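You operate a simulated robot arm through the tools that you are given. There is no shell and no other tool. Be economical: measure what you need, move in short steps, check, and stop when the job is done.

You run a simulated two-armed robot. Do the job below in one go: nothing can be reset, and whatever is moved stays where it is left.

## Task
Pick up the grease jar marked "L3" from the top of the white table with one hand, pass it to the other hand and put it on the shelf under the steel bench. Put the red tape from the high shelf over the header on the top of the grey stand. Any order will do. Set down upright: grease jar.
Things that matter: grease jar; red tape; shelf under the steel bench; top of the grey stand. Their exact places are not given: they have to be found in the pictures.

It is judged by the outcome, as a careful person would: the job done as asked, and still so three seconds after it is handed in. It fails if anything else is knocked over, pushed out of place, dropped, spilled or broken.

## Robot
Two 7-joint arms with two-finger grippers on one trunk, on a base that drives. Base frame: it is fixed to the floor where the robot stands at the start and does not move with it; the origin is under the middle of the robot, x ahead of it, y to its left, z up. Units: m, rad, N and s.
The left shoulder is at the start at [0.099, 0.216, 1.091], the right one opposite. With the tool pointing down near the work surface each hand reaches from about 0.34 to 0.84 m from the robot's upright axis, wherever it stands, measured 20 degrees to its own side. Places, roughly: red tape (7x7x5 cm) [-1.4, -3.1, 1.6]; shelf under the steel bench [0.7, 2.3, 0.2]; top of the grey stand [0.7, -1.6, 0.8]. Payload 3.18 kg a hand.
The TCP of each hand is the grasp point between the finger pads, 0.03 m short of the fingertips. In the tool frame z runs along the fingers and y along their closing line. Largest opening 0.144 m; the body of the gripper starts 0.103 m behind the TCP.
Orientation is told as [roll, pitch, yaw] about the base's x, y, z axes, in that order, counted from this pose: with the fingers straight down and closing along the base's y, the tool's x points along the base's -x, its y along +y and its z along -z.

## Interface
- The arms move only by the tool play_rows. It takes "left_increments", "right_increments" or both (then of equal length, played together; a hand with none holds still); each is one flat list of numbers, 7 for each row, row after row: the shift along the tool's x, y, z in m, then the turn, a rotation vector about the tool's x, y, z in rad, then the gripper command, from -1 (shut) to 1 (fully open), values between in proportion. In form: [x, y, z, wx, wy, wz, claw, x, y, z, wx, wy, wz, claw, ...]. A call has 1 to 12 rows; each row is the pose to reach, as a shift and turn from the pose commanded when the call began, along the tool's axes at that moment. Rows are played at 5 a second. More than 0.05 m and 0.15 rad between two rows, or a gripper value outside its range, and nothing of the call is played. Where a pose cannot be reached the arm comes as near as it can. A force on the tool above 40 N (or 10 N above the force at the start of the call, whichever is more), or a blocked arm, ends the call early, and 0.2 s more pass. The fingers move at their own pace and stop on an object; they squeeze with about 37 N. The grip force told is the motor's: it shows also when the fingers shut on nothing. Time passes only in rows, and 0.2 s behind the last, so rows that repeat a pose let the fingers close. It gives the time, the measured TCP pose, the force on the tool (base axes), the opening and the grip force at its end, in the units of the frame above (readings bear some noise), with the torque about the TCP (base axes, N m) and any sound that the robot's microphone picked up.
- Cameras (640 x 400 px; columns grow to the right, rows downward): "scene" is now at [0.1873, 0.0543, 1.2797]; the picture's right is [0.60, -0.80, 0.00], its down [-0.45, -0.34, -0.83] and it looks along [0.66, 0.50, -0.56] (base axes); focal length 291 px, centre (320, 200). "left" rides on the left gripper at [0.077, -0.016, -0.143] in its tool frame; the picture's right is [0.21, 0.98, 0.00], its down [-0.84, 0.18, -0.51] and it looks along [-0.50, 0.11, 0.86] (tool axes); focal length 218 px, centre (320, 200). "right" rides on the right gripper at [0.076, 0.016, -0.143] in its tool frame; the picture's right is [-0.21, 0.98, 0.00], its down [-0.84, -0.18, -0.51] and it looks along [-0.50, -0.11, 0.86] (tool axes); focal length 218 px, centre (320, 200).
- camera(camera): a new picture of that camera. The clock stands still meanwhile.
- lift_body(by): slides the trunk up (or, below 0, down) by that many m; the arms and the scene camera ride with it, the base frame stays. It gives what a move gives, with no picture.
- roll_base(legs): drives the robot by 1 to 6 legs, each [ahead, left, turn to the left] in m, m and rad, along the robot's own axes; the way and the turn of a leg run together, so that a leg with both is an arc; at most 1.5 m and 3.142 rad a leg. The arms and the cameras ride along, it lands a little off, and it stops where it bumps. It gives what a move gives.
- pan_tilt(pan, tilt): turns the head with the scene camera to pan (to the left, within 1.396 rad either way) and tilt (down, from -0.506 to 1.204), counted from straight ahead of the robot. It gives what a move gives.
- locate(camera, pixels): for up to 12 pixels [column, row] of the newest picture of that camera ("zoom" is the newest enlarged one), the place [x, y, z] in the base frame of the surface seen there, good to about 0.003 m. The clock stands still meanwhile.
- zoom(camera, box): a new picture of the part [left, top, right, bottom] of that camera's present view, enlarged. The clock stands still meanwhile.
- sign_off(): hands the job in; it is judged then, once.

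Go step by step. Measure first, check grasps and placings, and put right what went wrong. The budget is 110 turns and 108 pictures, counting those below and the enlarged ones. Unless the task says otherwise, let go and move clear before handing in, and close with one line.

The tools are called after "Emit:" as a command line: name --argument value ..., lists and objects as JSON in quotes. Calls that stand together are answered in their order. play_rows: Moves the arms, as the interface text tells. Its arguments: {"type":"object","properties":{"left_increments":{"type":"array","items":{"type":"number"}},"right_increments":{"type":"array","items":{"type":"number"}}},"required":[]} The other tools are called the same way: lift_body (by) slides the trunk up or down; roll_base (legs) drives the base; pan_tilt (pan, tilt) turns the head that bears the scene camera; camera (camera) takes a picture; locate (camera, pixels) gives the place of the surface under pixels of a picture; zoom (camera, box) takes an enlarged picture of a part of a camera's view; sign_off () hands the job in.

At the start:

```text
clock: 0.0
left_ee_pos: [0.4222, 0.5386, 1.0125]
left_tcp_rot: [0.001, -0.001, 0.0]
left_contact_force: [0.6, -1.0, 0.5]
left_torque: [0.01, 0.01, -0.01]
left_opening: 0.1441
left_grasp_force: 0.1
right_ee_pos: [0.4155, 0.0504, 1.0669]
right_tcp_rot: [0.0, 0.0, 0.0]
right_contact_force: [0.3, -0.8, 0.2]
right_torque: [0.03, -0.01, 0.02]
right_opening: 0.1441
right_grasp_force: 0.0
trunk travel left (down, up): [-0.175, 0.194]
robot x, y, heading: [0.0027, 0.0006, -0.005]
head pan, tilt: [0.649, 0.599]
```

scene: 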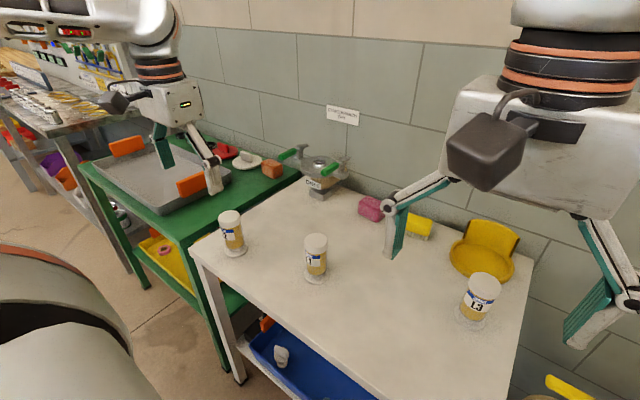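
right: 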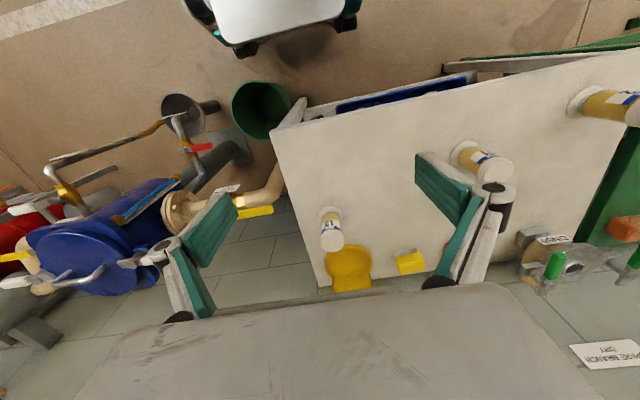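
left: 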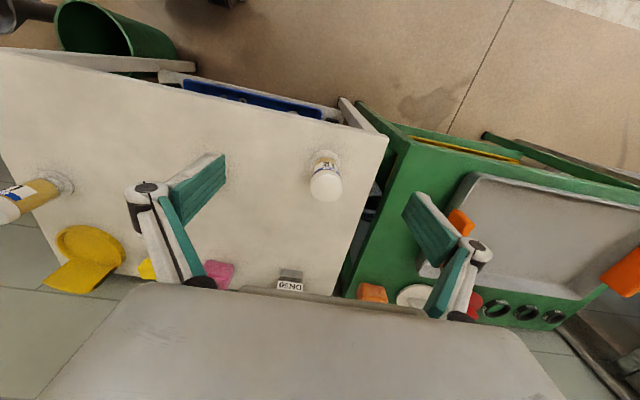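

The scene shows three jars; the one at (480,298) seems to read "L3". I zoom on all of them and measure.

Emit:
zoom --camera "scene" --box '[200, 190, 540, 400]'

Emit:
locate --camera "scene" --pixels '[[484, 280], [478, 304], [472, 320], [316, 240], [314, 275], [231, 215], [500, 370], [400, 300], [330, 210], [415, 225], [480, 255], [205, 260]]'

```text
1.88 times, centred on (370, 295) of scene
```

zoom: 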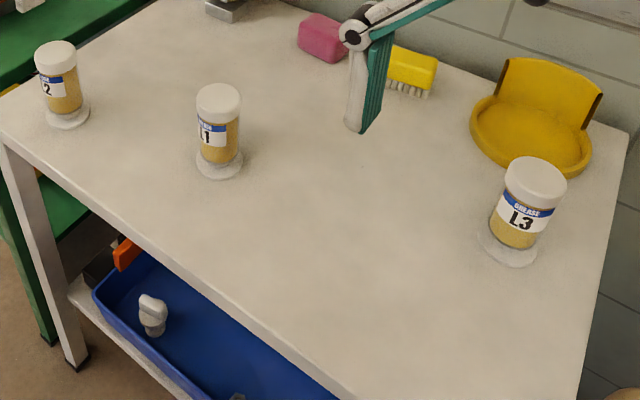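

```text
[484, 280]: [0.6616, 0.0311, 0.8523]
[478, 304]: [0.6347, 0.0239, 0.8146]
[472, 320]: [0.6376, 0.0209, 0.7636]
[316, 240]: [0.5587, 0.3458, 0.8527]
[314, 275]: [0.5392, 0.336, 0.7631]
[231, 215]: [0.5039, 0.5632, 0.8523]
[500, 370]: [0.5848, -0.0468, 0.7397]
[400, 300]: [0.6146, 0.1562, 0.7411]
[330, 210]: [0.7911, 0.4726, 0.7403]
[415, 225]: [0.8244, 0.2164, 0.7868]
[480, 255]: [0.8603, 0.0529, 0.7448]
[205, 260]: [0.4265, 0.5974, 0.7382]
```

L3 confirmed: top near (0.66,0.03,0.852), table at 0.74. Now I look left towards the steel bench.

Emit:
pan_tilt --pan 1.3 --tilt 0.4

Emit:
camera --camera "scene"

Emit:
pan_tilt --pan -0.9 --tilt 0.3

Emit:
camera --camera "scene"

```text
clock: 1.0
left_ee_pos: [0.4222, 0.5385, 1.0115]
left_tcp_rot: [0.0, -0.001, 0.001]
left_contact_force: [-0.4, 0.0, 0.0]
left_torque: [-0.02, -0.01, -0.02]
left_opening: 0.1438
left_grasp_force: 0.2
right_ee_pos: [0.4163, 0.051, 1.0681]
right_tcp_rot: [0.0, 0.0, 0.0]
right_contact_force: [-0.3, -0.7, -0.2]
right_torque: [-0.03, 0.02, 0.0]
right_opening: 0.1442
right_grasp_force: 0.0
trunk travel left (down, up): [-0.175, 0.194]
robot x, y, heading: [0.0002, -0.0032, -0.002]
head pan, tilt: [1.3, 0.4]
```

```text
103 pictures are left
```

scene: 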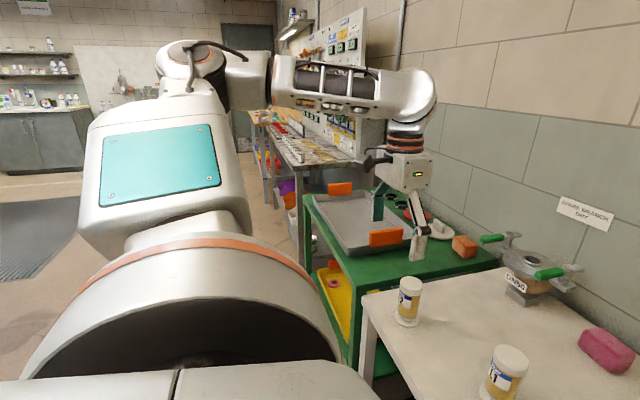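

```text
clock: 3.1
left_ee_pos: [0.4222, 0.5378, 1.0118]
left_tcp_rot: [0.001, -0.001, 0.0]
left_contact_force: [-0.2, -0.4, 0.3]
left_torque: [0.01, 0.01, 0.01]
left_opening: 0.144
left_grasp_force: 0.1
right_ee_pos: [0.4159, 0.0499, 1.0679]
right_tcp_rot: [-0.001, 0.0, 0.0]
right_contact_force: [0.3, 0.3, 0.7]
right_torque: [-0.01, 0.05, -0.01]
right_opening: 0.1439
right_grasp_force: 0.1
trunk travel left (down, up): [-0.175, 0.194]
robot x, y, heading: [0.0, 0.0012, -0.003]
head pan, tilt: [-0.901, 0.3]
```

```text
102 pictures are left
```

scene: 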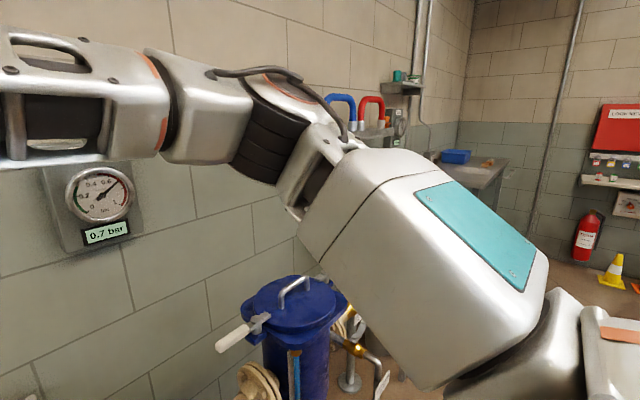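

The bench lies to the left behind the green cart. First the jar: I measure it more exactly with the right wrist camera (jar near (332,230) there).

Emit:
zoom --camera "right" --box '[280, 180, 400, 290]'

Emit:
pan_tilt --pan 0.1 --tilt 0.75

Emit:
camera --camera "scene"

```text
3.64 times, centred on (340, 235) of right
```

zoom: 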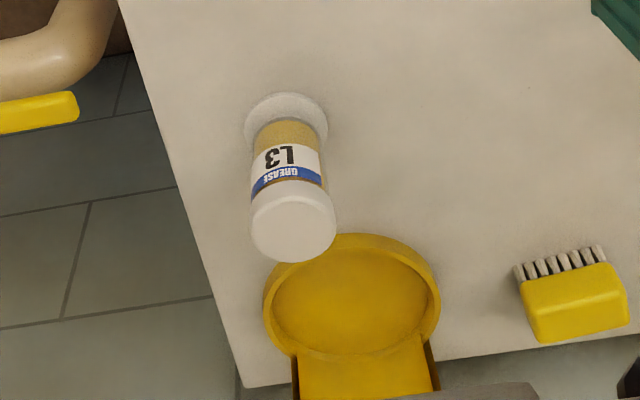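

```text
clock: 4.4
left_ee_pos: [0.4221, 0.5371, 1.0124]
left_tcp_rot: [-0.001, 0.0, 0.001]
left_contact_force: [-0.5, 0.3, 0.6]
left_torque: [0.0, -0.03, 0.02]
left_opening: 0.1442
left_grasp_force: 0.1
right_ee_pos: [0.4157, 0.0502, 1.0685]
right_tcp_rot: [0.0, 0.0, -0.001]
right_contact_force: [-0.1, 1.1, 0.6]
right_torque: [0.03, 0.0, 0.0]
right_opening: 0.1441
right_grasp_force: 0.0
trunk travel left (down, up): [-0.175, 0.194]
robot x, y, heading: [-0.0003, 0.0014, -0.0]
head pan, tilt: [0.099, 0.75]
```

```text
100 pictures are left
```

scene: 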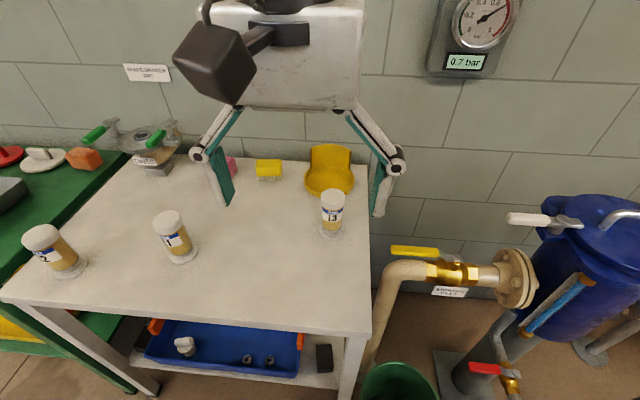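

Emit:
locate --camera "zoom" --pixels '[[293, 228], [256, 215], [335, 215], [295, 195], [295, 258], [285, 98], [250, 130], [326, 128], [352, 240], [285, 140]]'

Emit:
locate --camera "scene" --pixels '[[333, 197], [332, 222], [330, 232], [330, 240], [370, 300]]'

Emit:
zoom --camera "scene" --box '[290, 170, 380, 250]'

```text
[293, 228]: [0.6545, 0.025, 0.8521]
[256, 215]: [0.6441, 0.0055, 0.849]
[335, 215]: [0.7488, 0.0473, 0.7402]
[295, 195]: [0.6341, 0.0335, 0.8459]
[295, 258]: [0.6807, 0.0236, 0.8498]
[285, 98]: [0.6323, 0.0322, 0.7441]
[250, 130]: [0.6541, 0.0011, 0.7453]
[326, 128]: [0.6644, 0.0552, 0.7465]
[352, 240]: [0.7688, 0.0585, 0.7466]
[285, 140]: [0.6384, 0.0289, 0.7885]
```

```text
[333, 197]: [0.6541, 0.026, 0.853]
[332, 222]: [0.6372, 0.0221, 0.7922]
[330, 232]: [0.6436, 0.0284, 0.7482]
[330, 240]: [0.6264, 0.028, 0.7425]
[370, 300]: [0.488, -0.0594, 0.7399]
```

```text
5.00 times, centred on (335, 210) of scene
```

zoom: 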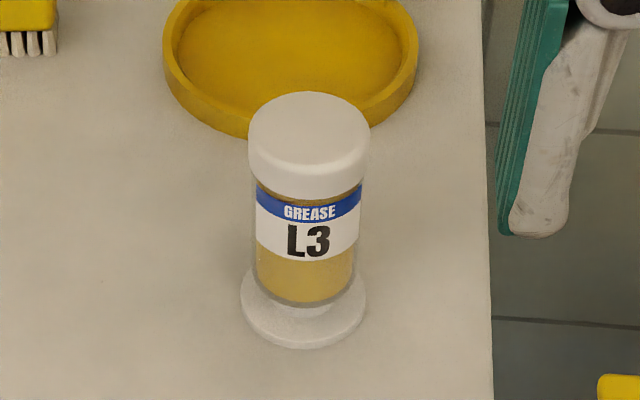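

Jar axis is about (0.658, 0.028), lid 5 cm wide, top 0.852. I move the right hand above it.

Emit:
play_rows --right_increments '[-0.04, -0.004, 0.018, 0, 0, 0, 1, -0.08, -0.007, 0.037, 0, 0, 0, 1, -0.12, -0.011, 0.055, 0, 0, 0, 1, -0.16, -0.015, 0.073, 0, 0, 0, 1, -0.2, -0.018, 0.092, 0, 0, 0, 1, -0.242, -0.022, 0.11, 0, 0, 0, 1, -0.242, -0.022, 0.11, 0, 0, 0, 1]'

Emit:
camera --camera "right"

```text
clock: 6.0
left_ee_pos: [0.4221, 0.5389, 1.0119]
left_tcp_rot: [0.0, -0.002, -0.001]
left_contact_force: [0.6, 0.2, -0.5]
left_torque: [0.01, -0.03, 0.0]
left_opening: 0.1439
left_grasp_force: 0.1
right_ee_pos: [0.6581, 0.0294, 0.958]
right_tcp_rot: [0.001, -0.002, -0.001]
right_contact_force: [-0.8, -0.3, -0.4]
right_torque: [0.0, -0.01, 0.0]
right_opening: 0.1439
right_grasp_force: 0.1
trunk travel left (down, up): [-0.175, 0.194]
robot x, y, heading: [0.0025, -0.002, 0.001]
head pan, tilt: [0.099, 0.75]
```

```text
98 pictures are left
```

right: 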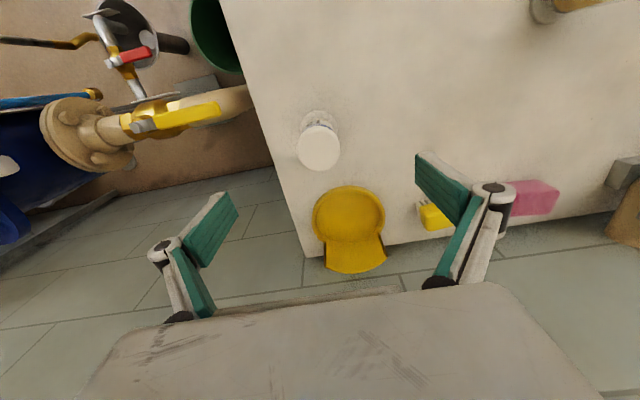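

Emit:
locate --camera "right" --pixels '[[319, 146], [300, 146], [339, 146], [319, 130], [319, 166]]'

```text
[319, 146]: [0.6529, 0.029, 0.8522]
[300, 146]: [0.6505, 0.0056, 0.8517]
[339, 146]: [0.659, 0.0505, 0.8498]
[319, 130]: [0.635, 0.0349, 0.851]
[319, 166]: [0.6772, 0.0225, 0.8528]
```

Lid centre (0.656,0.028) sits under the hand. I descend and close.

Emit:
play_rows --right_increments '[0, 0, 0.04, 0, 0, 0, 1, 0, 0, 0.08, 0, 0, 0, 1, 0.002, -0.001, 0.121, 0, 0, 0, 1, 0.002, -0.001, 0.121, 0, 0, 0, 0.2, 0.002, -0.001, 0.121, 0, 0, 0, -0.4, 0.002, -0.001, 0.121, 0, 0, 0, -0.7, 0.002, -0.001, 0.121, 0, 0, 0, -0.7, 0.002, -0.001, 0.121, 0, 0, 0, -0.7]'

```text
clock: 7.8
left_ee_pos: [0.4225, 0.5385, 1.0114]
left_tcp_rot: [-0.001, -0.002, 0.001]
left_contact_force: [0.7, 0.5, 0.0]
left_torque: [-0.03, -0.01, -0.03]
left_opening: 0.1441
left_grasp_force: 0.1
right_ee_pos: [0.656, 0.0268, 0.8369]
right_tcp_rot: [0.0, 0.0, 0.0]
right_contact_force: [-0.5, -1.1, 2.7]
right_torque: [-0.01, 0.0, -0.01]
right_opening: 0.0495
right_grasp_force: 37.0
trunk travel left (down, up): [-0.175, 0.194]
robot x, y, heading: [-0.004, -0.0006, -0.004]
head pan, tilt: [0.099, 0.75]
```

The jar is held (opening 0.0495, 37 N). I lift it, and bring it in front of the robot while turning the hand 90°, so its camera faces away from the left hand.

Emit:
play_rows --right_increments '[0, 0, -0.04, 0, 0, 0, -0.7, 0, 0, -0.085, 0, 0, -0.143, -0.7, 0, 0, -0.13, 0, 0, -0.286, -0.7, 0, 0, -0.17, 0, 0, -0.428, -0.7, 0, 0, -0.21, 0, 0, -0.571, -0.7, 0.02, -0.003, -0.243, 0, 0, -0.714, -0.7, 0.05, -0.008, -0.243, 0, 0, -0.857, -0.7, 0.08, -0.013, -0.243, 0, 0, -1.0, -0.7, 0.11, -0.018, -0.243, 0, 0, -1.143, -0.7, 0.14, -0.023, -0.243, 0, 0, -1.286, -0.7, 0.156, -0.027, -0.243, 0, 0, -1.428, -0.7, 0.156, -0.027, -0.243, 0, 0, -1.571, -0.7]'

Emit:
camera --camera "scene"

```text
clock: 10.4
left_ee_pos: [0.4208, 0.5382, 1.0132]
left_tcp_rot: [0.002, -0.003, 0.001]
left_contact_force: [-1.1, 0.3, 0.2]
left_torque: [0.06, -0.1, -0.02]
left_opening: 0.1441
left_grasp_force: 0.0
right_ee_pos: [0.5697, -0.0823, 1.0101]
right_tcp_rot: [-0.262, -0.269, 0.924]
right_contact_force: [-0.5, -0.3, -0.1]
right_torque: [0.01, -0.04, 0.01]
right_opening: 0.0496
right_grasp_force: 36.7
right hand out of reach, approached as far as the arm can: row 3, 4, 5, 6, 7, 8, 9, 10, 11, 12
trunk travel left (down, up): [-0.175, 0.194]
robot x, y, heading: [0.0003, -0.001, 0.0]
head pan, tilt: [0.099, 0.75]
```

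```text
97 pictures are left
```

scene: 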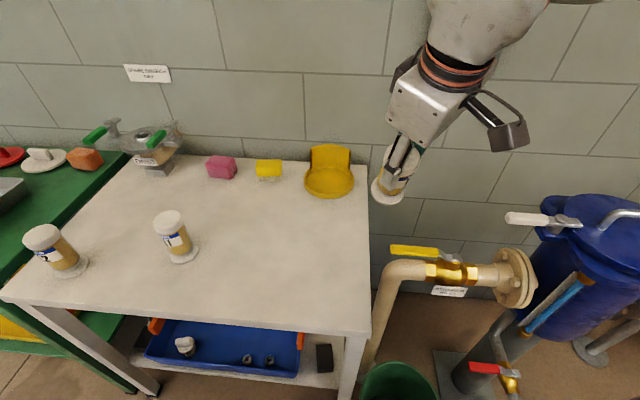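

The yaw ran into the arm's reach at this height; the jar is still held firmly. I raise the trunk so the hand works lower relative to the shoulder, and then retry.

Emit:
lift_body --by 0.17

Emit:
roll_base --legs '[[-0.2, 0, 0]]'

```text
clock: 12.3
left_ee_pos: [0.4218, 0.5393, 1.1807]
left_tcp_rot: [0.001, 0.0, 0.0]
left_contact_force: [-0.4, 0.7, 0.7]
left_torque: [0.0, 0.02, 0.03]
left_opening: 0.1441
left_grasp_force: 0.0
right_ee_pos: [0.5332, -0.0803, 1.283]
right_tcp_rot: [-0.445, -0.388, 0.985]
right_contact_force: [0.7, -0.1, -1.6]
right_torque: [-0.03, 0.07, 0.01]
right_opening: 0.0497
right_grasp_force: 37.2
trunk travel left (down, up): [-0.345, 0.024]
robot x, y, heading: [-0.0001, -0.0039, 0.003]
head pan, tilt: [0.099, 0.75]
```

```text
clock: 13.9
left_ee_pos: [0.2257, 0.539, 1.1817]
left_tcp_rot: [-0.001, -0.002, 0.002]
left_contact_force: [-0.3, -0.1, 0.5]
left_torque: [-0.04, -0.05, 0.0]
left_opening: 0.1439
left_grasp_force: 0.1
right_ee_pos: [0.3364, -0.0806, 1.2846]
right_tcp_rot: [-0.446, -0.387, 0.985]
right_contact_force: [0.1, -0.1, -2.9]
right_torque: [0.0, 0.01, 0.0]
right_opening: 0.0496
right_grasp_force: 36.9
trunk travel left (down, up): [-0.345, 0.024]
robot x, y, heading: [-0.1956, -0.0028, 0.0]
head pan, tilt: [0.099, 0.75]
```

Emit:
play_rows --right_increments '[0, 0, 0.04, 0, 0, 0, -0.7, 0, 0, 0.08, 0, 0, 0, -0.7, 0, 0, 0.12, 0, 0, 0, -0.7, 0, 0, 0.16, 0, 0, 0, -0.7, 0, 0, 0.2, 0, 0, 0, -0.7, 0, 0, 0.2, 0, 0, 0, -0.7]'

```text
clock: 15.3
left_ee_pos: [0.2242, 0.5391, 1.1814]
left_tcp_rot: [0.0, -0.002, 0.002]
left_contact_force: [-1.0, -1.1, 0.5]
left_torque: [0.0, -0.04, 0.01]
left_opening: 0.1442
left_grasp_force: 0.3
right_ee_pos: [0.4463, -0.0711, 1.1177]
right_tcp_rot: [-0.445, -0.389, 0.986]
right_contact_force: [-1.4, 0.1, -1.7]
right_torque: [-0.01, 0.03, -0.02]
right_opening: 0.0494
right_grasp_force: 37.0
trunk travel left (down, up): [-0.345, 0.024]
robot x, y, heading: [-0.1948, -0.0024, 0.001]
head pan, tilt: [0.099, 0.75]
```

The command frame follows the reached pose (tool z = (0.55,0.05,−0.83)). I now straighten the hand to vertical, keeping about 51° of yaw, at (0.30,−0.05,1.0).

Emit:
play_rows --right_increments '[0.0208, 0.0313, 0.0039, -0.0844, 0.0804, 0, -0.7, 0.0416, 0.0626, 0.0078, -0.1688, 0.1608, 0, -0.7, 0.0624, 0.0939, 0.0117, -0.2532, 0.2412, 0, -0.7, 0.0832, 0.1252, 0.0156, -0.3376, 0.3216, 0, -0.7, 0.104, 0.1565, 0.0195, -0.422, 0.402, 0, -0.7, 0.104, 0.1565, 0.0195, -0.422, 0.402, 0, -0.7]'

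Emit:
camera --camera "scene"

```text
clock: 16.7
left_ee_pos: [0.2249, 0.5394, 1.1817]
left_tcp_rot: [0.001, 0.0, 0.001]
left_contact_force: [-0.3, -0.1, 0.9]
left_torque: [-0.02, -0.03, -0.03]
left_opening: 0.1439
left_grasp_force: 0.1
right_ee_pos: [0.3542, -0.0599, 1.042]
right_tcp_rot: [-0.155, -0.146, 0.902]
right_contact_force: [-0.5, 0.1, -1.6]
right_torque: [-0.03, -0.01, 0.02]
right_opening: 0.0495
right_grasp_force: 37.1
right hand out of reach, approached as far as the arm can: row 4, 5, 6
trunk travel left (down, up): [-0.345, 0.024]
robot x, y, heading: [-0.1963, -0.0003, 0.005]
head pan, tilt: [0.099, 0.75]
```

```text
96 pictures are left
```

scene: 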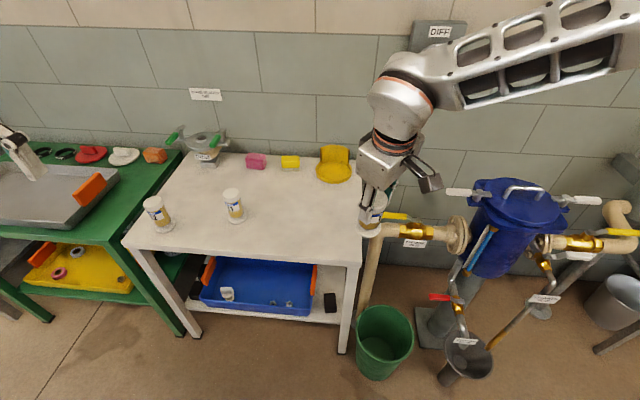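

The jar hangs about 12° off vertical at TCP (0.354,−0.060,1.042), good enough for the pass. I turn the left hand to point forward-right and 30° down, staging it to the left of the jar.

Emit:
play_rows --left_increments '[-0.0045, -0.029, 0.008, 0.033, -0.118, 0.0784, 1, -0.009, -0.058, 0.016, 0.066, -0.236, 0.1568, 1, -0.0135, -0.087, 0.024, 0.0989, -0.3541, 0.2352, 1, -0.018, -0.116, 0.032, 0.1319, -0.4721, 0.3136, 1, -0.0225, -0.145, 0.04, 0.1649, -0.5901, 0.392, 1, -0.027, -0.174, 0.048, 0.1979, -0.7081, 0.4704, 1, -0.0315, -0.203, 0.056, 0.2309, -0.8261, 0.5488, 1, -0.036, -0.232, 0.064, 0.2638, -0.9442, 0.6272, 1, -0.0405, -0.261, 0.072, 0.2968, -1.0622, 0.7056, 1, -0.045, -0.29, 0.08, 0.3298, -1.1802, 0.784, 1, -0.045, -0.29, 0.08, 0.3298, -1.1802, 0.784, 1]'

Emit:
camera --camera "left"

```text
clock: 19.1
left_ee_pos: [0.2716, 0.2497, 1.1008]
left_tcp_rot: [0.408, -1.155, -1.164]
left_contact_force: [-0.3, 0.5, 0.8]
left_torque: [-0.01, -0.03, -0.01]
left_opening: 0.144
left_grasp_force: 0.0
left hand out of reach, approached as far as the arm can: row 9
right_ee_pos: [0.3543, -0.0613, 1.0419]
right_tcp_rot: [-0.154, -0.146, 0.903]
right_contact_force: [-0.9, -0.9, -1.5]
right_torque: [0.03, -0.04, -0.02]
right_opening: 0.0496
right_grasp_force: 36.0
trunk travel left (down, up): [-0.345, 0.024]
robot x, y, heading: [-0.1994, -0.0019, 0.001]
head pan, tilt: [0.099, 0.75]
```

```text
95 pictures are left
```

left: 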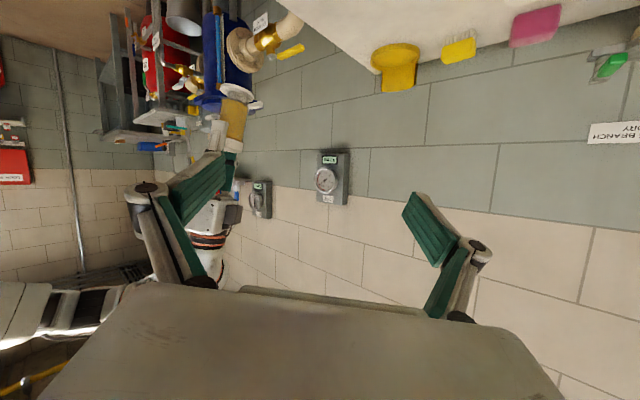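

Left pose reached as wanted. I move it to a pre-grasp point 13 cm short of the jar along its fingers.

Emit:
play_rows --left_increments '[-0.005, -0.0281, 0.0277, 0, 0, 0, 1, -0.0101, -0.0562, 0.0554, 0, 0, 0, 1, -0.0152, -0.0843, 0.0831, 0, 0, 0, 1, -0.0202, -0.1123, 0.1107, 0, 0, 0, 1, -0.0253, -0.1404, 0.1384, 0, 0, 0, 1, -0.0303, -0.1685, 0.1661, 0, 0, 0, 1, -0.0303, -0.1685, 0.1661, 0, 0, 0, 1]'

Emit:
camera --camera "left"

Emit:
camera --camera "scene"

```text
clock: 20.7
left_ee_pos: [0.2747, 0.0196, 1.0391]
left_tcp_rot: [0.411, -1.151, -1.164]
left_contact_force: [0.3, -0.1, 0.2]
left_torque: [-0.01, 0.02, 0.01]
left_opening: 0.1438
left_grasp_force: 0.0
left hand out of reach, approached as far as the arm can: row 1, 2, 3, 4
right_ee_pos: [0.354, -0.0605, 1.0424]
right_tcp_rot: [-0.156, -0.144, 0.902]
right_contact_force: [0.4, 0.8, -1.2]
right_torque: [-0.01, 0.03, 0.01]
right_opening: 0.0496
right_grasp_force: 36.8
trunk travel left (down, up): [-0.345, 0.024]
robot x, y, heading: [-0.1961, -0.0003, -0.003]
head pan, tilt: [0.099, 0.75]
```

```text
94 pictures are left
```

left: 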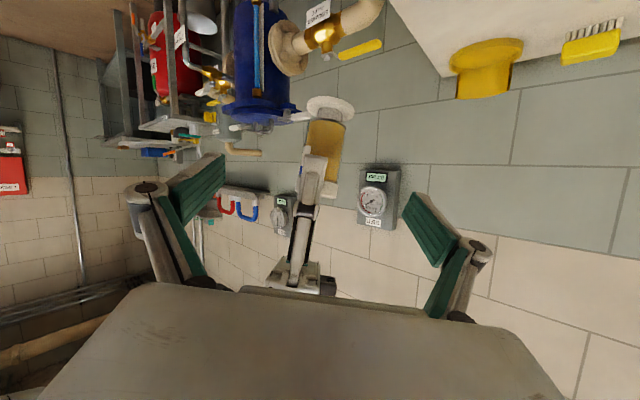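

```text
93 pictures are left
```

scene: 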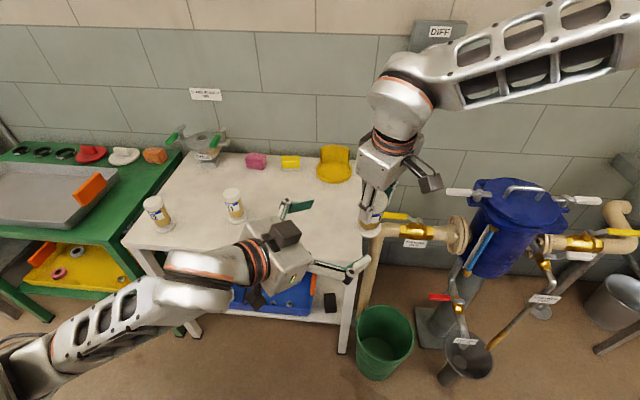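

The jar at (325,140) lies midway between the left fingers, with the right finger inside the gap. I advance 13 cm and close the left hand.

Emit:
play_rows --left_increments '[0, 0, 0.035, 0, 0, 0, 1, 0, 0, 0.07, 0, 0, 0, 1, 0, 0, 0.1, 0, 0, 0, 1, 0, 0, 0.128, 0, 0, 0, 1, 0, 0, 0.128, 0, 0, 0, 1]'

Emit:
camera --camera "left"

Emit:
zoom --camera "scene" --box '[230, 120, 470, 280]'

```text
clock: 21.9
left_ee_pos: [0.3638, -0.0591, 0.9926]
left_tcp_rot: [0.413, -1.154, -1.165]
left_contact_force: [-0.3, -0.1, 0.1]
left_torque: [-0.02, 0.0, 0.0]
left_opening: 0.1439
left_grasp_force: 0.1
right_ee_pos: [0.3533, -0.0591, 1.042]
right_tcp_rot: [-0.157, -0.145, 0.901]
right_contact_force: [0.2, -0.4, -1.7]
right_torque: [-0.02, 0.01, -0.02]
right_opening: 0.0496
right_grasp_force: 36.9
trunk travel left (down, up): [-0.345, 0.024]
robot x, y, heading: [-0.1988, -0.0002, 0.003]
head pan, tilt: [0.099, 0.75]
```

```text
92 pictures are left
```

left: 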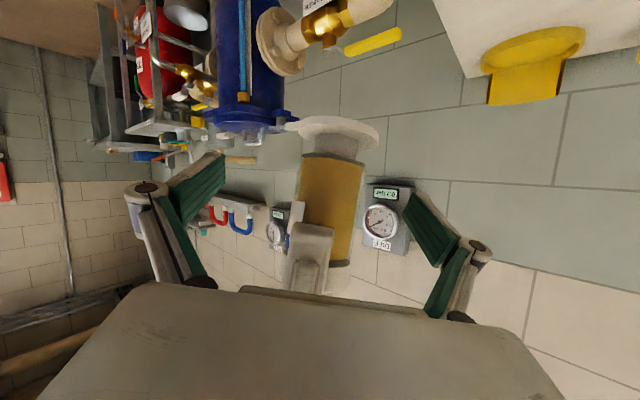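

```text
2.50 times, centred on (350, 200) of scene
```

zoom: 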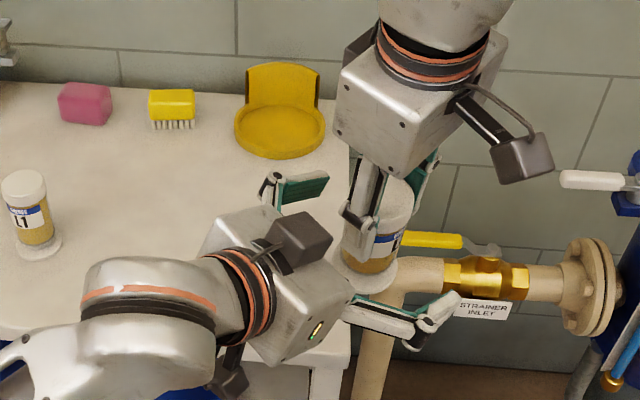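

No contact so far; the jar's axis is about 7 mm to the right of the left TCP (TCP pixel ≈(319,193), jar centre ≈329), so I shift slightly and close.

Emit:
play_rows --left_increments '[0, 0.006, 0, 0, 0, 0, 1, 0, 0.006, 0, 0, 0, 0, 0.3, 0, 0.006, 0, 0, 0, 0, 0.0, 0, 0.006, 0, 0, 0, 0, -0.2, 0, 0.006, 0, 0, 0, 0, -0.4, 0, 0.006, 0, 0, 0, 0, -0.7, 0, 0.006, 0, 0, 0, 0, -0.7]'

Emit:
camera --camera "left"

```text
clock: 23.5
left_ee_pos: [0.3678, -0.0553, 0.9931]
left_tcp_rot: [0.411, -1.151, -1.162]
left_contact_force: [0.3, 0.0, 0.9]
left_torque: [0.08, -0.09, 0.12]
left_opening: 0.0476
left_grasp_force: 36.5
right_ee_pos: [0.3541, -0.0608, 1.0413]
right_tcp_rot: [-0.154, -0.145, 0.901]
right_contact_force: [0.3, 0.5, -1.4]
right_torque: [-0.05, 0.07, -0.13]
right_opening: 0.0496
right_grasp_force: 36.9
trunk travel left (down, up): [-0.345, 0.024]
robot x, y, heading: [-0.1999, 0.0027, -0.004]
head pan, tilt: [0.099, 0.75]
```

```text
90 pictures are left
```

left: 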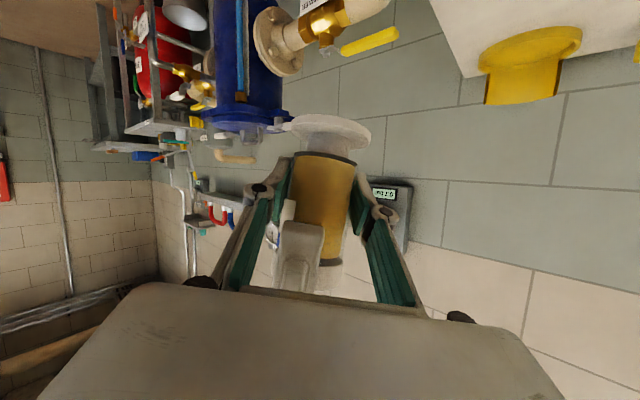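

Both hands hold it. I open the right hand partly and draw it straight up off the lid.

Emit:
play_rows --right_increments '[0, 0, 0, 0, 0, 0, 0.0, 0, 0, 0, 0, 0, 0, 0.0, 0, 0, -0.03, 0, 0, 0, 0.0, 0, 0, -0.06, 0, 0, 0, 0.0, 0, 0, -0.1, 0, 0, 0, 0.0, 0, 0, -0.13, 0, 0, 0, 0]'

Emit:
camera --camera "left"

Emit:
camera --camera "scene"

```text
clock: 24.9
left_ee_pos: [0.3663, -0.0592, 0.9952]
left_tcp_rot: [0.419, -1.149, -1.17]
left_contact_force: [-1.1, -2.4, 0.1]
left_torque: [0.11, 0.01, 0.22]
left_opening: 0.0475
left_grasp_force: 37.5
right_ee_pos: [0.3474, -0.0967, 1.1401]
right_tcp_rot: [-0.17, -0.247, 0.812]
right_contact_force: [-1.7, -1.2, -1.3]
right_torque: [0.19, -0.3, 0.01]
right_opening: 0.0722
right_grasp_force: 0.0
right hand out of reach, approached as far as the arm can: row 3, 4, 5, 6
trunk travel left (down, up): [-0.345, 0.024]
robot x, y, heading: [-0.1971, -0.0008, 0.0]
head pan, tilt: [0.099, 0.75]
```

```text
89 pictures are left
```

left: 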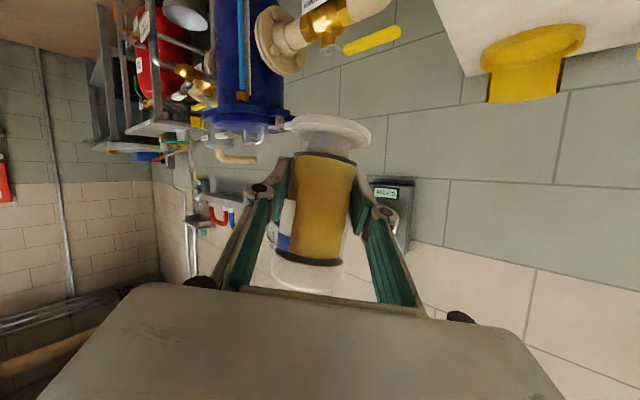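

```text
88 pictures are left
```

scene: 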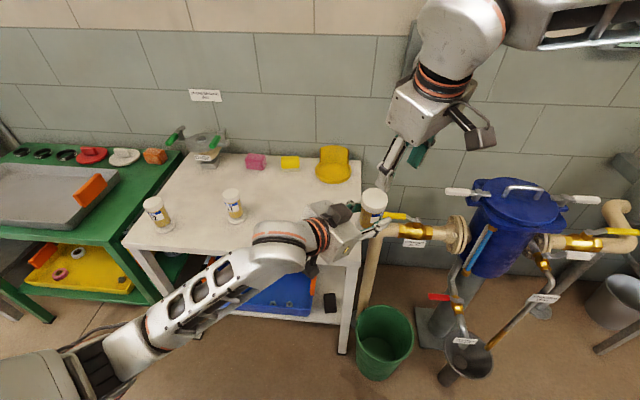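

The left hand alone holds the jar (opening 0.0475, 37 N). I bring the right hand clear to a neutral pose and then survey the bench.

Emit:
play_rows --right_increments '[0.0269, -0.0095, -0.0083, 0, 0, 0, 0, 0.0539, -0.0189, -0.0165, -0.0099, 0.0502, 0.1308, 0, 0.0808, -0.0284, -0.0248, -0.0198, 0.1004, 0.2617, 0, 0.1078, -0.0379, -0.033, -0.0298, 0.1506, 0.3925, 0, 0.1347, -0.0474, -0.0413, -0.0397, 0.2008, 0.5233, 0, 0.1617, -0.0568, -0.0495, -0.0496, 0.251, 0.6542, 0, 0.1886, -0.0663, -0.0578, -0.0595, 0.3012, 0.785, 0, 0.1886, -0.0663, -0.0578, -0.0595, 0.3012, 0.785, 0]'

Emit:
pan_tilt --pan 0.9 --tilt 0.5

Emit:
camera --camera "scene"

```text
clock: 26.7
left_ee_pos: [0.3677, -0.0549, 0.9922]
left_tcp_rot: [0.411, -1.152, -1.162]
left_contact_force: [0.1, 0.0, -0.4]
left_torque: [0.0, -0.01, -0.04]
left_opening: 0.0476
left_grasp_force: 37.1
right_ee_pos: [0.254, -0.2745, 1.1586]
right_tcp_rot: [-0.004, 0.003, 0.0]
right_contact_force: [0.9, 1.2, 0.9]
right_torque: [-0.03, 0.0, 0.02]
right_opening: 0.0722
right_grasp_force: 0.1
trunk travel left (down, up): [-0.345, 0.024]
robot x, y, heading: [-0.1967, -0.0035, 0.0]
head pan, tilt: [0.099, 0.75]
```

```text
clock: 27.8
left_ee_pos: [0.3669, -0.0552, 0.9926]
left_tcp_rot: [0.41, -1.152, -1.163]
left_contact_force: [0.5, 0.5, 0.4]
left_torque: [0.02, -0.04, 0.01]
left_opening: 0.0477
left_grasp_force: 37.0
right_ee_pos: [0.2528, -0.2743, 1.159]
right_tcp_rot: [-0.002, 0.0, -0.001]
right_contact_force: [0.2, 1.1, 0.1]
right_torque: [0.03, -0.03, 0.01]
right_opening: 0.072
right_grasp_force: 0.1
trunk travel left (down, up): [-0.345, 0.024]
robot x, y, heading: [-0.1987, 0.0042, 0.0]
head pan, tilt: [0.901, 0.499]
```

```text
87 pictures are left
```

scene: 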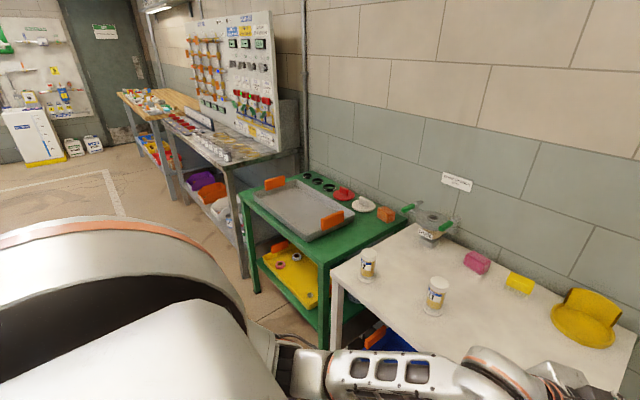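

The steel bench is at (230,150) behind the cart, with a lower shelf holding a purple and a white thing. I measure cart and bench edges and floor.

Emit:
zoom --camera "scene" --box '[100, 80, 320, 300]'

Emit:
locate --camera "scene" --pixels '[[322, 261], [240, 196], [230, 168], [165, 120], [330, 340], [335, 280], [240, 272], [187, 200], [205, 200], [228, 228], [232, 210], [100, 215]]'

```text
1.82 times, centred on (210, 190) of scene
```

zoom: 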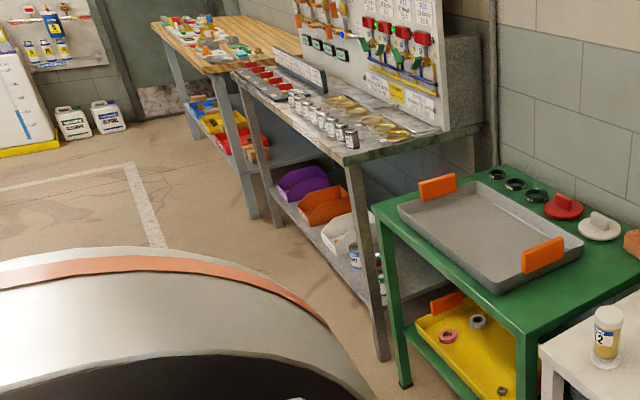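

```text
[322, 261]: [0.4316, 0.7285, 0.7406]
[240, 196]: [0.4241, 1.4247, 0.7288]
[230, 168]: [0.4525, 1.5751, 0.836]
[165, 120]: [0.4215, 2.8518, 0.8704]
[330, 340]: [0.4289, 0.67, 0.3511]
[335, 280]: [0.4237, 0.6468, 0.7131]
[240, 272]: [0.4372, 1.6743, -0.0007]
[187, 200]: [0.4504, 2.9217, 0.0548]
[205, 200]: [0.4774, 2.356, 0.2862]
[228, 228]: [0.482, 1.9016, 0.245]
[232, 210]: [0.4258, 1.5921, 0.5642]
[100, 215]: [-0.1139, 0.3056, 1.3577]
```

The shelf is at z≈0.2, bench front x≈0.43, y from 1.6 to 2.9. I back up a little and drive sideways to face the bench.

Emit:
roll_base --legs '[[-0.25, 0.3, 0], [0, 1.0, 0], [0, 1.0, 0]]'

Emit:
pan_tilt --pan 0.0 --tilt 0.75

Emit:
camera --camera "scene"

```text
clock: 48.5
left_ee_pos: [0.1216, 2.2467, 0.9926]
left_tcp_rot: [0.411, -1.151, -1.173]
left_contact_force: [0.0, 1.1, 0.0]
left_torque: [0.02, 0.0, 0.03]
left_opening: 0.0476
left_grasp_force: 36.7
right_ee_pos: [0.0069, 2.0273, 1.1589]
right_tcp_rot: [-0.004, -0.001, -0.01]
right_contact_force: [0.3, -0.2, -0.7]
right_torque: [0.02, -0.01, 0.01]
right_opening: 0.0717
right_grasp_force: 0.2
trunk travel left (down, up): [-0.345, 0.024]
robot x, y, heading: [-0.4423, 2.3049, -0.009]
head pan, tilt: [0.901, 0.499]
```

```text
clock: 49.7
left_ee_pos: [0.123, 2.2451, 0.9939]
left_tcp_rot: [0.41, -1.152, -1.173]
left_contact_force: [0.5, -0.6, -0.8]
left_torque: [0.02, 0.0, -0.01]
left_opening: 0.0477
left_grasp_force: 36.8
right_ee_pos: [0.0066, 2.027, 1.1585]
right_tcp_rot: [-0.002, 0.0, -0.009]
right_contact_force: [-0.3, 0.2, -0.3]
right_torque: [0.0, 0.0, -0.01]
right_opening: 0.0719
right_grasp_force: 0.1
trunk travel left (down, up): [-0.345, 0.024]
robot x, y, heading: [-0.4446, 2.3067, -0.006]
head pan, tilt: [0.0, 0.75]
```

```text
85 pictures are left
```

scene: 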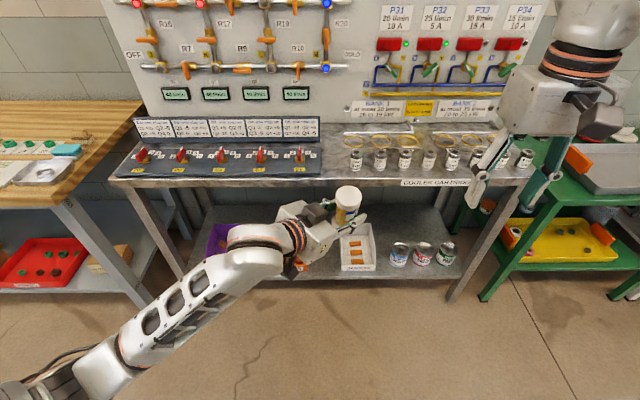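

Shelf holds bins, a white box and three cans at (400–445,255). I lower the trunk for a better look under the bench.

Emit:
lift_body --by -0.33

Emit:
pan_tilt --pan 0.0 --tilt 0.55

Emit:
camera --camera "scene"

```text
clock: 52.9
left_ee_pos: [0.116, 2.2599, 0.7051]
left_tcp_rot: [0.702, -1.115, -1.439]
left_contact_force: [-0.3, 0.6, 0.2]
left_torque: [-0.01, 0.01, 0.01]
left_opening: 0.0475
left_grasp_force: 37.0
right_ee_pos: [-0.0127, 2.0197, 0.8709]
right_tcp_rot: [0.007, -0.087, -0.012]
right_contact_force: [-0.3, 0.8, -0.3]
right_torque: [0.03, 0.01, -0.01]
right_opening: 0.0719
right_grasp_force: 0.0
trunk travel left (down, up): [-0.015, 0.354]
robot x, y, heading: [-0.4403, 2.302, -0.011]
head pan, tilt: [0.0, 0.75]
```

```text
clock: 53.6
left_ee_pos: [0.118, 2.259, 0.7062]
left_tcp_rot: [0.704, -1.117, -1.438]
left_contact_force: [0.2, -0.2, -0.9]
left_torque: [0.05, 0.01, -0.03]
left_opening: 0.0474
left_grasp_force: 36.8
right_ee_pos: [-0.0125, 2.0186, 0.8701]
right_tcp_rot: [0.007, -0.085, -0.009]
right_contact_force: [0.3, -0.2, -0.4]
right_torque: [0.06, -0.05, 0.0]
right_opening: 0.072
right_grasp_force: 0.2
trunk travel left (down, up): [-0.015, 0.354]
robot x, y, heading: [-0.4393, 2.3056, -0.007]
head pan, tilt: [0.0, 0.55]
```

```text
84 pictures are left
```

scene: 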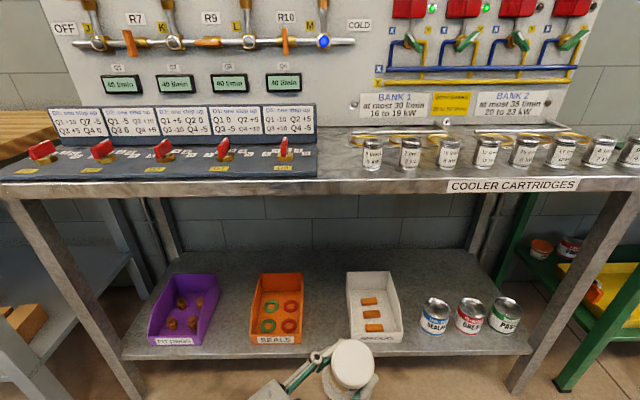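

Clear view now: free shelf space between the orange bin and white bin near (325,320), and elsewhere. I measure.

Emit:
locate --camera "scene" --pixels '[[325, 320], [303, 338], [304, 275], [350, 338], [348, 275], [325, 351], [325, 250], [403, 335], [425, 328], [233, 320], [325, 190], [240, 351]]'

Emit:
locate --camera "scene" --pixels '[[353, 362], [352, 345], [370, 360], [515, 325], [520, 352], [537, 330], [145, 350], [325, 290], [400, 300], [460, 275], [250, 338], [215, 340]]'

```text
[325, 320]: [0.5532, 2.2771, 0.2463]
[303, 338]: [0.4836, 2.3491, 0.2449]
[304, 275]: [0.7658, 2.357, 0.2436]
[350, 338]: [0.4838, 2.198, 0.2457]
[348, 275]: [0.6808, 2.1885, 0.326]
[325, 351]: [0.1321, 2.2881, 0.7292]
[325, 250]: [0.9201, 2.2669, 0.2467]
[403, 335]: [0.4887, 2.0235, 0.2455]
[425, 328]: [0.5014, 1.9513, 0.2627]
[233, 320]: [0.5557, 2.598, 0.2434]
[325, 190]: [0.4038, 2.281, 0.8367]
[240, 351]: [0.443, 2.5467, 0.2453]
```

```text
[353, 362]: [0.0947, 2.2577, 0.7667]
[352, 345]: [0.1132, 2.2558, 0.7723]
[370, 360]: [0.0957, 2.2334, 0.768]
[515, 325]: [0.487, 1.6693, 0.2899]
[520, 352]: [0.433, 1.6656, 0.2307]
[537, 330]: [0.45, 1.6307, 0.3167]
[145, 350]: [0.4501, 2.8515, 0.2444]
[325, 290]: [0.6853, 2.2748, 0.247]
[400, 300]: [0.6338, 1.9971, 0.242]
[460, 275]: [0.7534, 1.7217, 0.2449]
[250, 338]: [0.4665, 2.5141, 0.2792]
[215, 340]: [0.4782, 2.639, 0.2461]
```

Shelf surface z=0.245, front edge x≈0.445; the gap between orange bin (y 2.35) and white bin (y 2.20) is free. I level the jar and lower it in front of the bench to z≈0.38.

Emit:
play_rows --left_increments '[0.0366, -0.003, 0.021, -0.0341, 0.0283, -0.0552, -0.7, 0.0732, -0.006, 0.0421, -0.0681, 0.0567, -0.1104, -0.7, 0.1097, -0.0091, 0.0631, -0.1022, 0.085, -0.1656, -0.7, 0.1463, -0.0121, 0.0842, -0.1363, 0.1133, -0.2209, -0.7, 0.1829, -0.0151, 0.1052, -0.1703, 0.1416, -0.2761, -0.7, 0.2195, -0.0182, 0.1262, -0.2044, 0.17, -0.3313, -0.7, 0.256, -0.0212, 0.1473, -0.2384, 0.1983, -0.3865, -0.7, 0.2926, -0.0242, 0.1683, -0.2725, 0.2266, -0.4417, -0.7, 0.2926, -0.0242, 0.1683, -0.2725, 0.2266, -0.4417, -0.7]'

Emit:
camera --camera "scene"

```text
clock: 54.5
left_ee_pos: [0.2008, 2.3004, 0.6569]
left_tcp_rot: [0.941, -1.158, -1.478]
left_contact_force: [-1.6, -0.2, 0.8]
left_torque: [0.12, 0.17, 0.03]
left_opening: 0.0475
left_grasp_force: 37.2
right_ee_pos: [-0.0108, 2.0212, 0.8623]
right_tcp_rot: [0.006, -0.068, -0.008]
right_contact_force: [0.7, 1.3, -0.2]
right_torque: [-0.06, 0.05, -0.03]
right_opening: 0.0715
right_grasp_force: 0.2
trunk travel left (down, up): [-0.015, 0.354]
robot x, y, heading: [-0.44, 2.3068, -0.01]
head pan, tilt: [0.0, 0.55]
stopped in row 4 (left hand): the arm was blocked; the commanded pose is now the measured one
```

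```text
83 pictures are left
```

scene: 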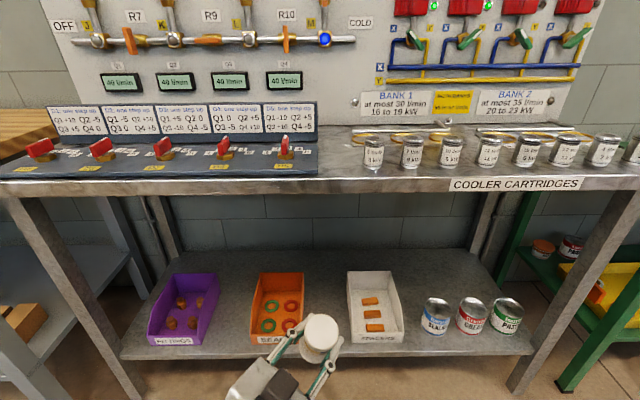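

The left arm was blocked, likely the elbow against the robot itself after lowering the trunk so far. I raise the trunk a bit and look at the arm.

Emit:
lift_body --by 0.15

Emit:
pan_tilt --pan 0.7 --tilt 1.0

Emit:
camera --camera "scene"

```text
clock: 56.3
left_ee_pos: [0.1967, 2.2931, 0.7077]
left_tcp_rot: [0.602, -1.095, -1.181]
left_contact_force: [1.3, 0.6, 0.0]
left_torque: [-0.02, -0.03, 0.0]
left_opening: 0.0475
left_grasp_force: 36.8
right_ee_pos: [0.008, 2.0268, 0.9775]
right_tcp_rot: [-0.004, 0.004, -0.008]
right_contact_force: [0.7, -0.6, 0.6]
right_torque: [-0.02, 0.04, 0.01]
right_opening: 0.0719
right_grasp_force: 0.1
trunk travel left (down, up): [-0.165, 0.204]
robot x, y, heading: [-0.4427, 2.3046, -0.012]
head pan, tilt: [0.0, 0.55]
```

```text
clock: 57.4
left_ee_pos: [0.1973, 2.2935, 0.7095]
left_tcp_rot: [0.609, -1.101, -1.186]
left_contact_force: [-0.4, -0.3, -0.4]
left_torque: [0.03, -0.02, 0.03]
left_opening: 0.0478
left_grasp_force: 36.7
right_ee_pos: [0.0071, 2.0269, 0.9791]
right_tcp_rot: [-0.002, 0.002, -0.01]
right_contact_force: [-0.4, 1.3, -0.4]
right_torque: [-0.03, -0.01, -0.02]
right_opening: 0.0717
right_grasp_force: 0.1
trunk travel left (down, up): [-0.165, 0.204]
robot x, y, heading: [-0.4368, 2.3075, -0.01]
head pan, tilt: [0.7, 1.0]
```

```text
82 pictures are left
```

scene: 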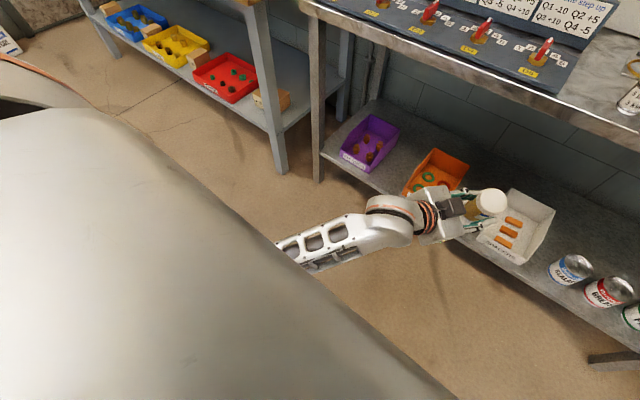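

The arms recovered when the trunk rose, so elbows touch the base when too low. I shift the robot right so the left shoulder faces the gap, and then level the jar pointing straight ahead.

Emit:
roll_base --legs '[[0, -0.22, 0]]'

Emit:
play_rows --left_increments '[0.0398, 0.0131, -0.0057, -0.0642, 0.0295, -0.0722, -0.7, 0.0797, 0.0262, -0.0113, -0.1285, 0.059, -0.1443, -0.7, 0.1195, 0.0393, -0.017, -0.1927, 0.0885, -0.2165, -0.7, 0.1593, 0.0525, -0.0226, -0.257, 0.1181, -0.2887, -0.7, 0.1991, 0.0656, -0.0283, -0.3212, 0.1476, -0.3609, -0.7, 0.239, 0.0787, -0.0339, -0.3855, 0.1771, -0.433, -0.7, 0.2788, 0.0918, -0.0396, -0.4497, 0.2066, -0.5052, -0.7, 0.2788, 0.0918, -0.0396, -0.4497, 0.2066, -0.5052, -0.7]'

Emit:
camera --camera "scene"

```text
clock: 59.9
left_ee_pos: [0.1945, 2.0748, 0.7083]
left_tcp_rot: [0.608, -1.098, -1.185]
left_contact_force: [-0.4, 0.6, 0.6]
left_torque: [0.01, 0.03, 0.02]
left_opening: 0.0477
left_grasp_force: 37.4
right_ee_pos: [0.005, 1.8083, 0.9784]
right_tcp_rot: [-0.001, 0.001, -0.006]
right_contact_force: [-0.1, -0.3, 0.3]
right_torque: [-0.01, 0.02, 0.03]
right_opening: 0.072
right_grasp_force: 0.0
trunk travel left (down, up): [-0.165, 0.204]
robot x, y, heading: [-0.4435, 2.0873, -0.006]
head pan, tilt: [0.7, 1.0]
```

```text
clock: 61.7
left_ee_pos: [0.1663, 2.2814, 0.4993]
left_tcp_rot: [0.002, -1.046, 0.001]
left_contact_force: [-1.5, -1.0, -0.3]
left_torque: [0.01, -0.01, 0.0]
left_opening: 0.0476
left_grasp_force: 37.1
right_ee_pos: [0.005, 1.809, 0.9792]
right_tcp_rot: [-0.003, 0.002, -0.008]
right_contact_force: [-0.4, -0.5, 0.5]
right_torque: [0.0, -0.03, -0.01]
right_opening: 0.0718
right_grasp_force: 0.0
trunk travel left (down, up): [-0.165, 0.204]
robot x, y, heading: [-0.4441, 2.0844, -0.009]
head pan, tilt: [0.7, 1.0]
```

```text
81 pictures are left
```

scene: 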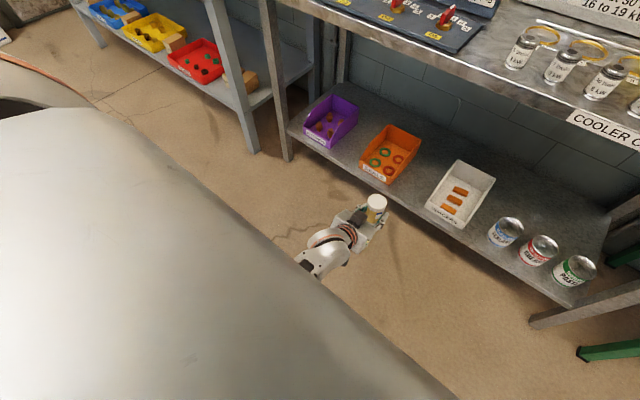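

Reached exactly: fingers ahead, 30° down, jar upright. I lower it to just above shelf height, still in front of the bench.

Emit:
play_rows --left_increments '[0.0303, 0, 0.0175, 0, 0, 0, -0.7, 0.0606, 0, 0.035, 0, 0, 0, -0.7, 0.0909, 0, 0.0525, 0, 0, 0, -0.7, 0.1212, 0, 0.07, 0, 0, 0, -0.7, 0.1472, 0, 0.085, 0, 0, 0, -0.7, 0.1472, 0, 0.085, 0, 0, 0, -0.7]'

Emit:
pan_tilt --pan 0.3 --tilt 0.8

Emit:
camera --camera "scene"

Emit:
camera --camera "left"

```text
clock: 62.9
left_ee_pos: [0.2097, 2.2296, 0.3828]
left_tcp_rot: [0.124, -1.138, -0.257]
left_contact_force: [0.0, 1.1, 0.2]
left_torque: [-0.01, -0.01, -0.01]
left_opening: 0.0477
left_grasp_force: 37.0
right_ee_pos: [0.0064, 1.8067, 0.9751]
right_tcp_rot: [-0.002, 0.006, -0.007]
right_contact_force: [0.6, 0.5, -0.5]
right_torque: [-0.03, 0.03, 0.01]
right_opening: 0.072
right_grasp_force: 0.1
trunk travel left (down, up): [-0.165, 0.204]
robot x, y, heading: [-0.4436, 2.0883, -0.007]
head pan, tilt: [0.7, 1.0]
stopped in row 5 (left hand): the arm was blocked; the commanded pose is now the measured one
```

```text
clock: 63.7
left_ee_pos: [0.2102, 2.2291, 0.3819]
left_tcp_rot: [0.118, -1.133, -0.252]
left_contact_force: [-0.9, 0.1, 0.3]
left_torque: [0.03, -0.02, 0.03]
left_opening: 0.0478
left_grasp_force: 37.2
right_ee_pos: [0.0058, 1.8058, 0.9762]
right_tcp_rot: [-0.001, 0.005, -0.006]
right_contact_force: [0.1, 0.0, 0.1]
right_torque: [0.0, 0.03, 0.03]
right_opening: 0.0721
right_grasp_force: 0.0
trunk travel left (down, up): [-0.165, 0.204]
robot x, y, heading: [-0.4478, 2.086, -0.01]
head pan, tilt: [0.3, 0.799]
```

```text
80 pictures are left
```

scene: 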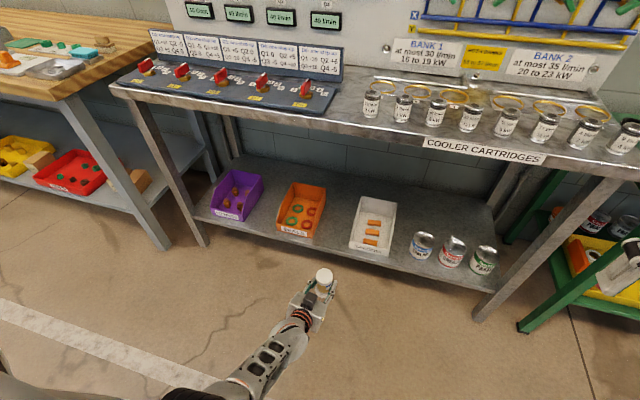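

```text
79 pictures are left
```

left: 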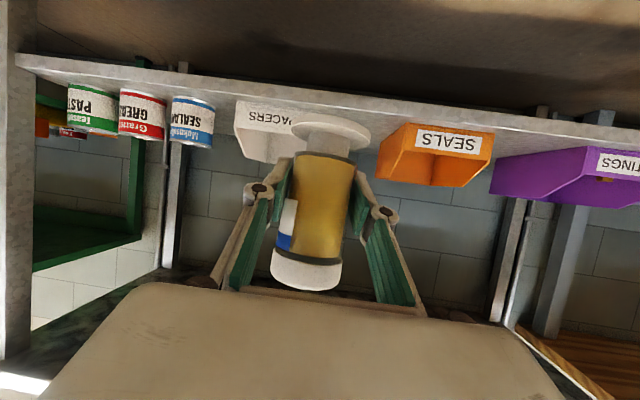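

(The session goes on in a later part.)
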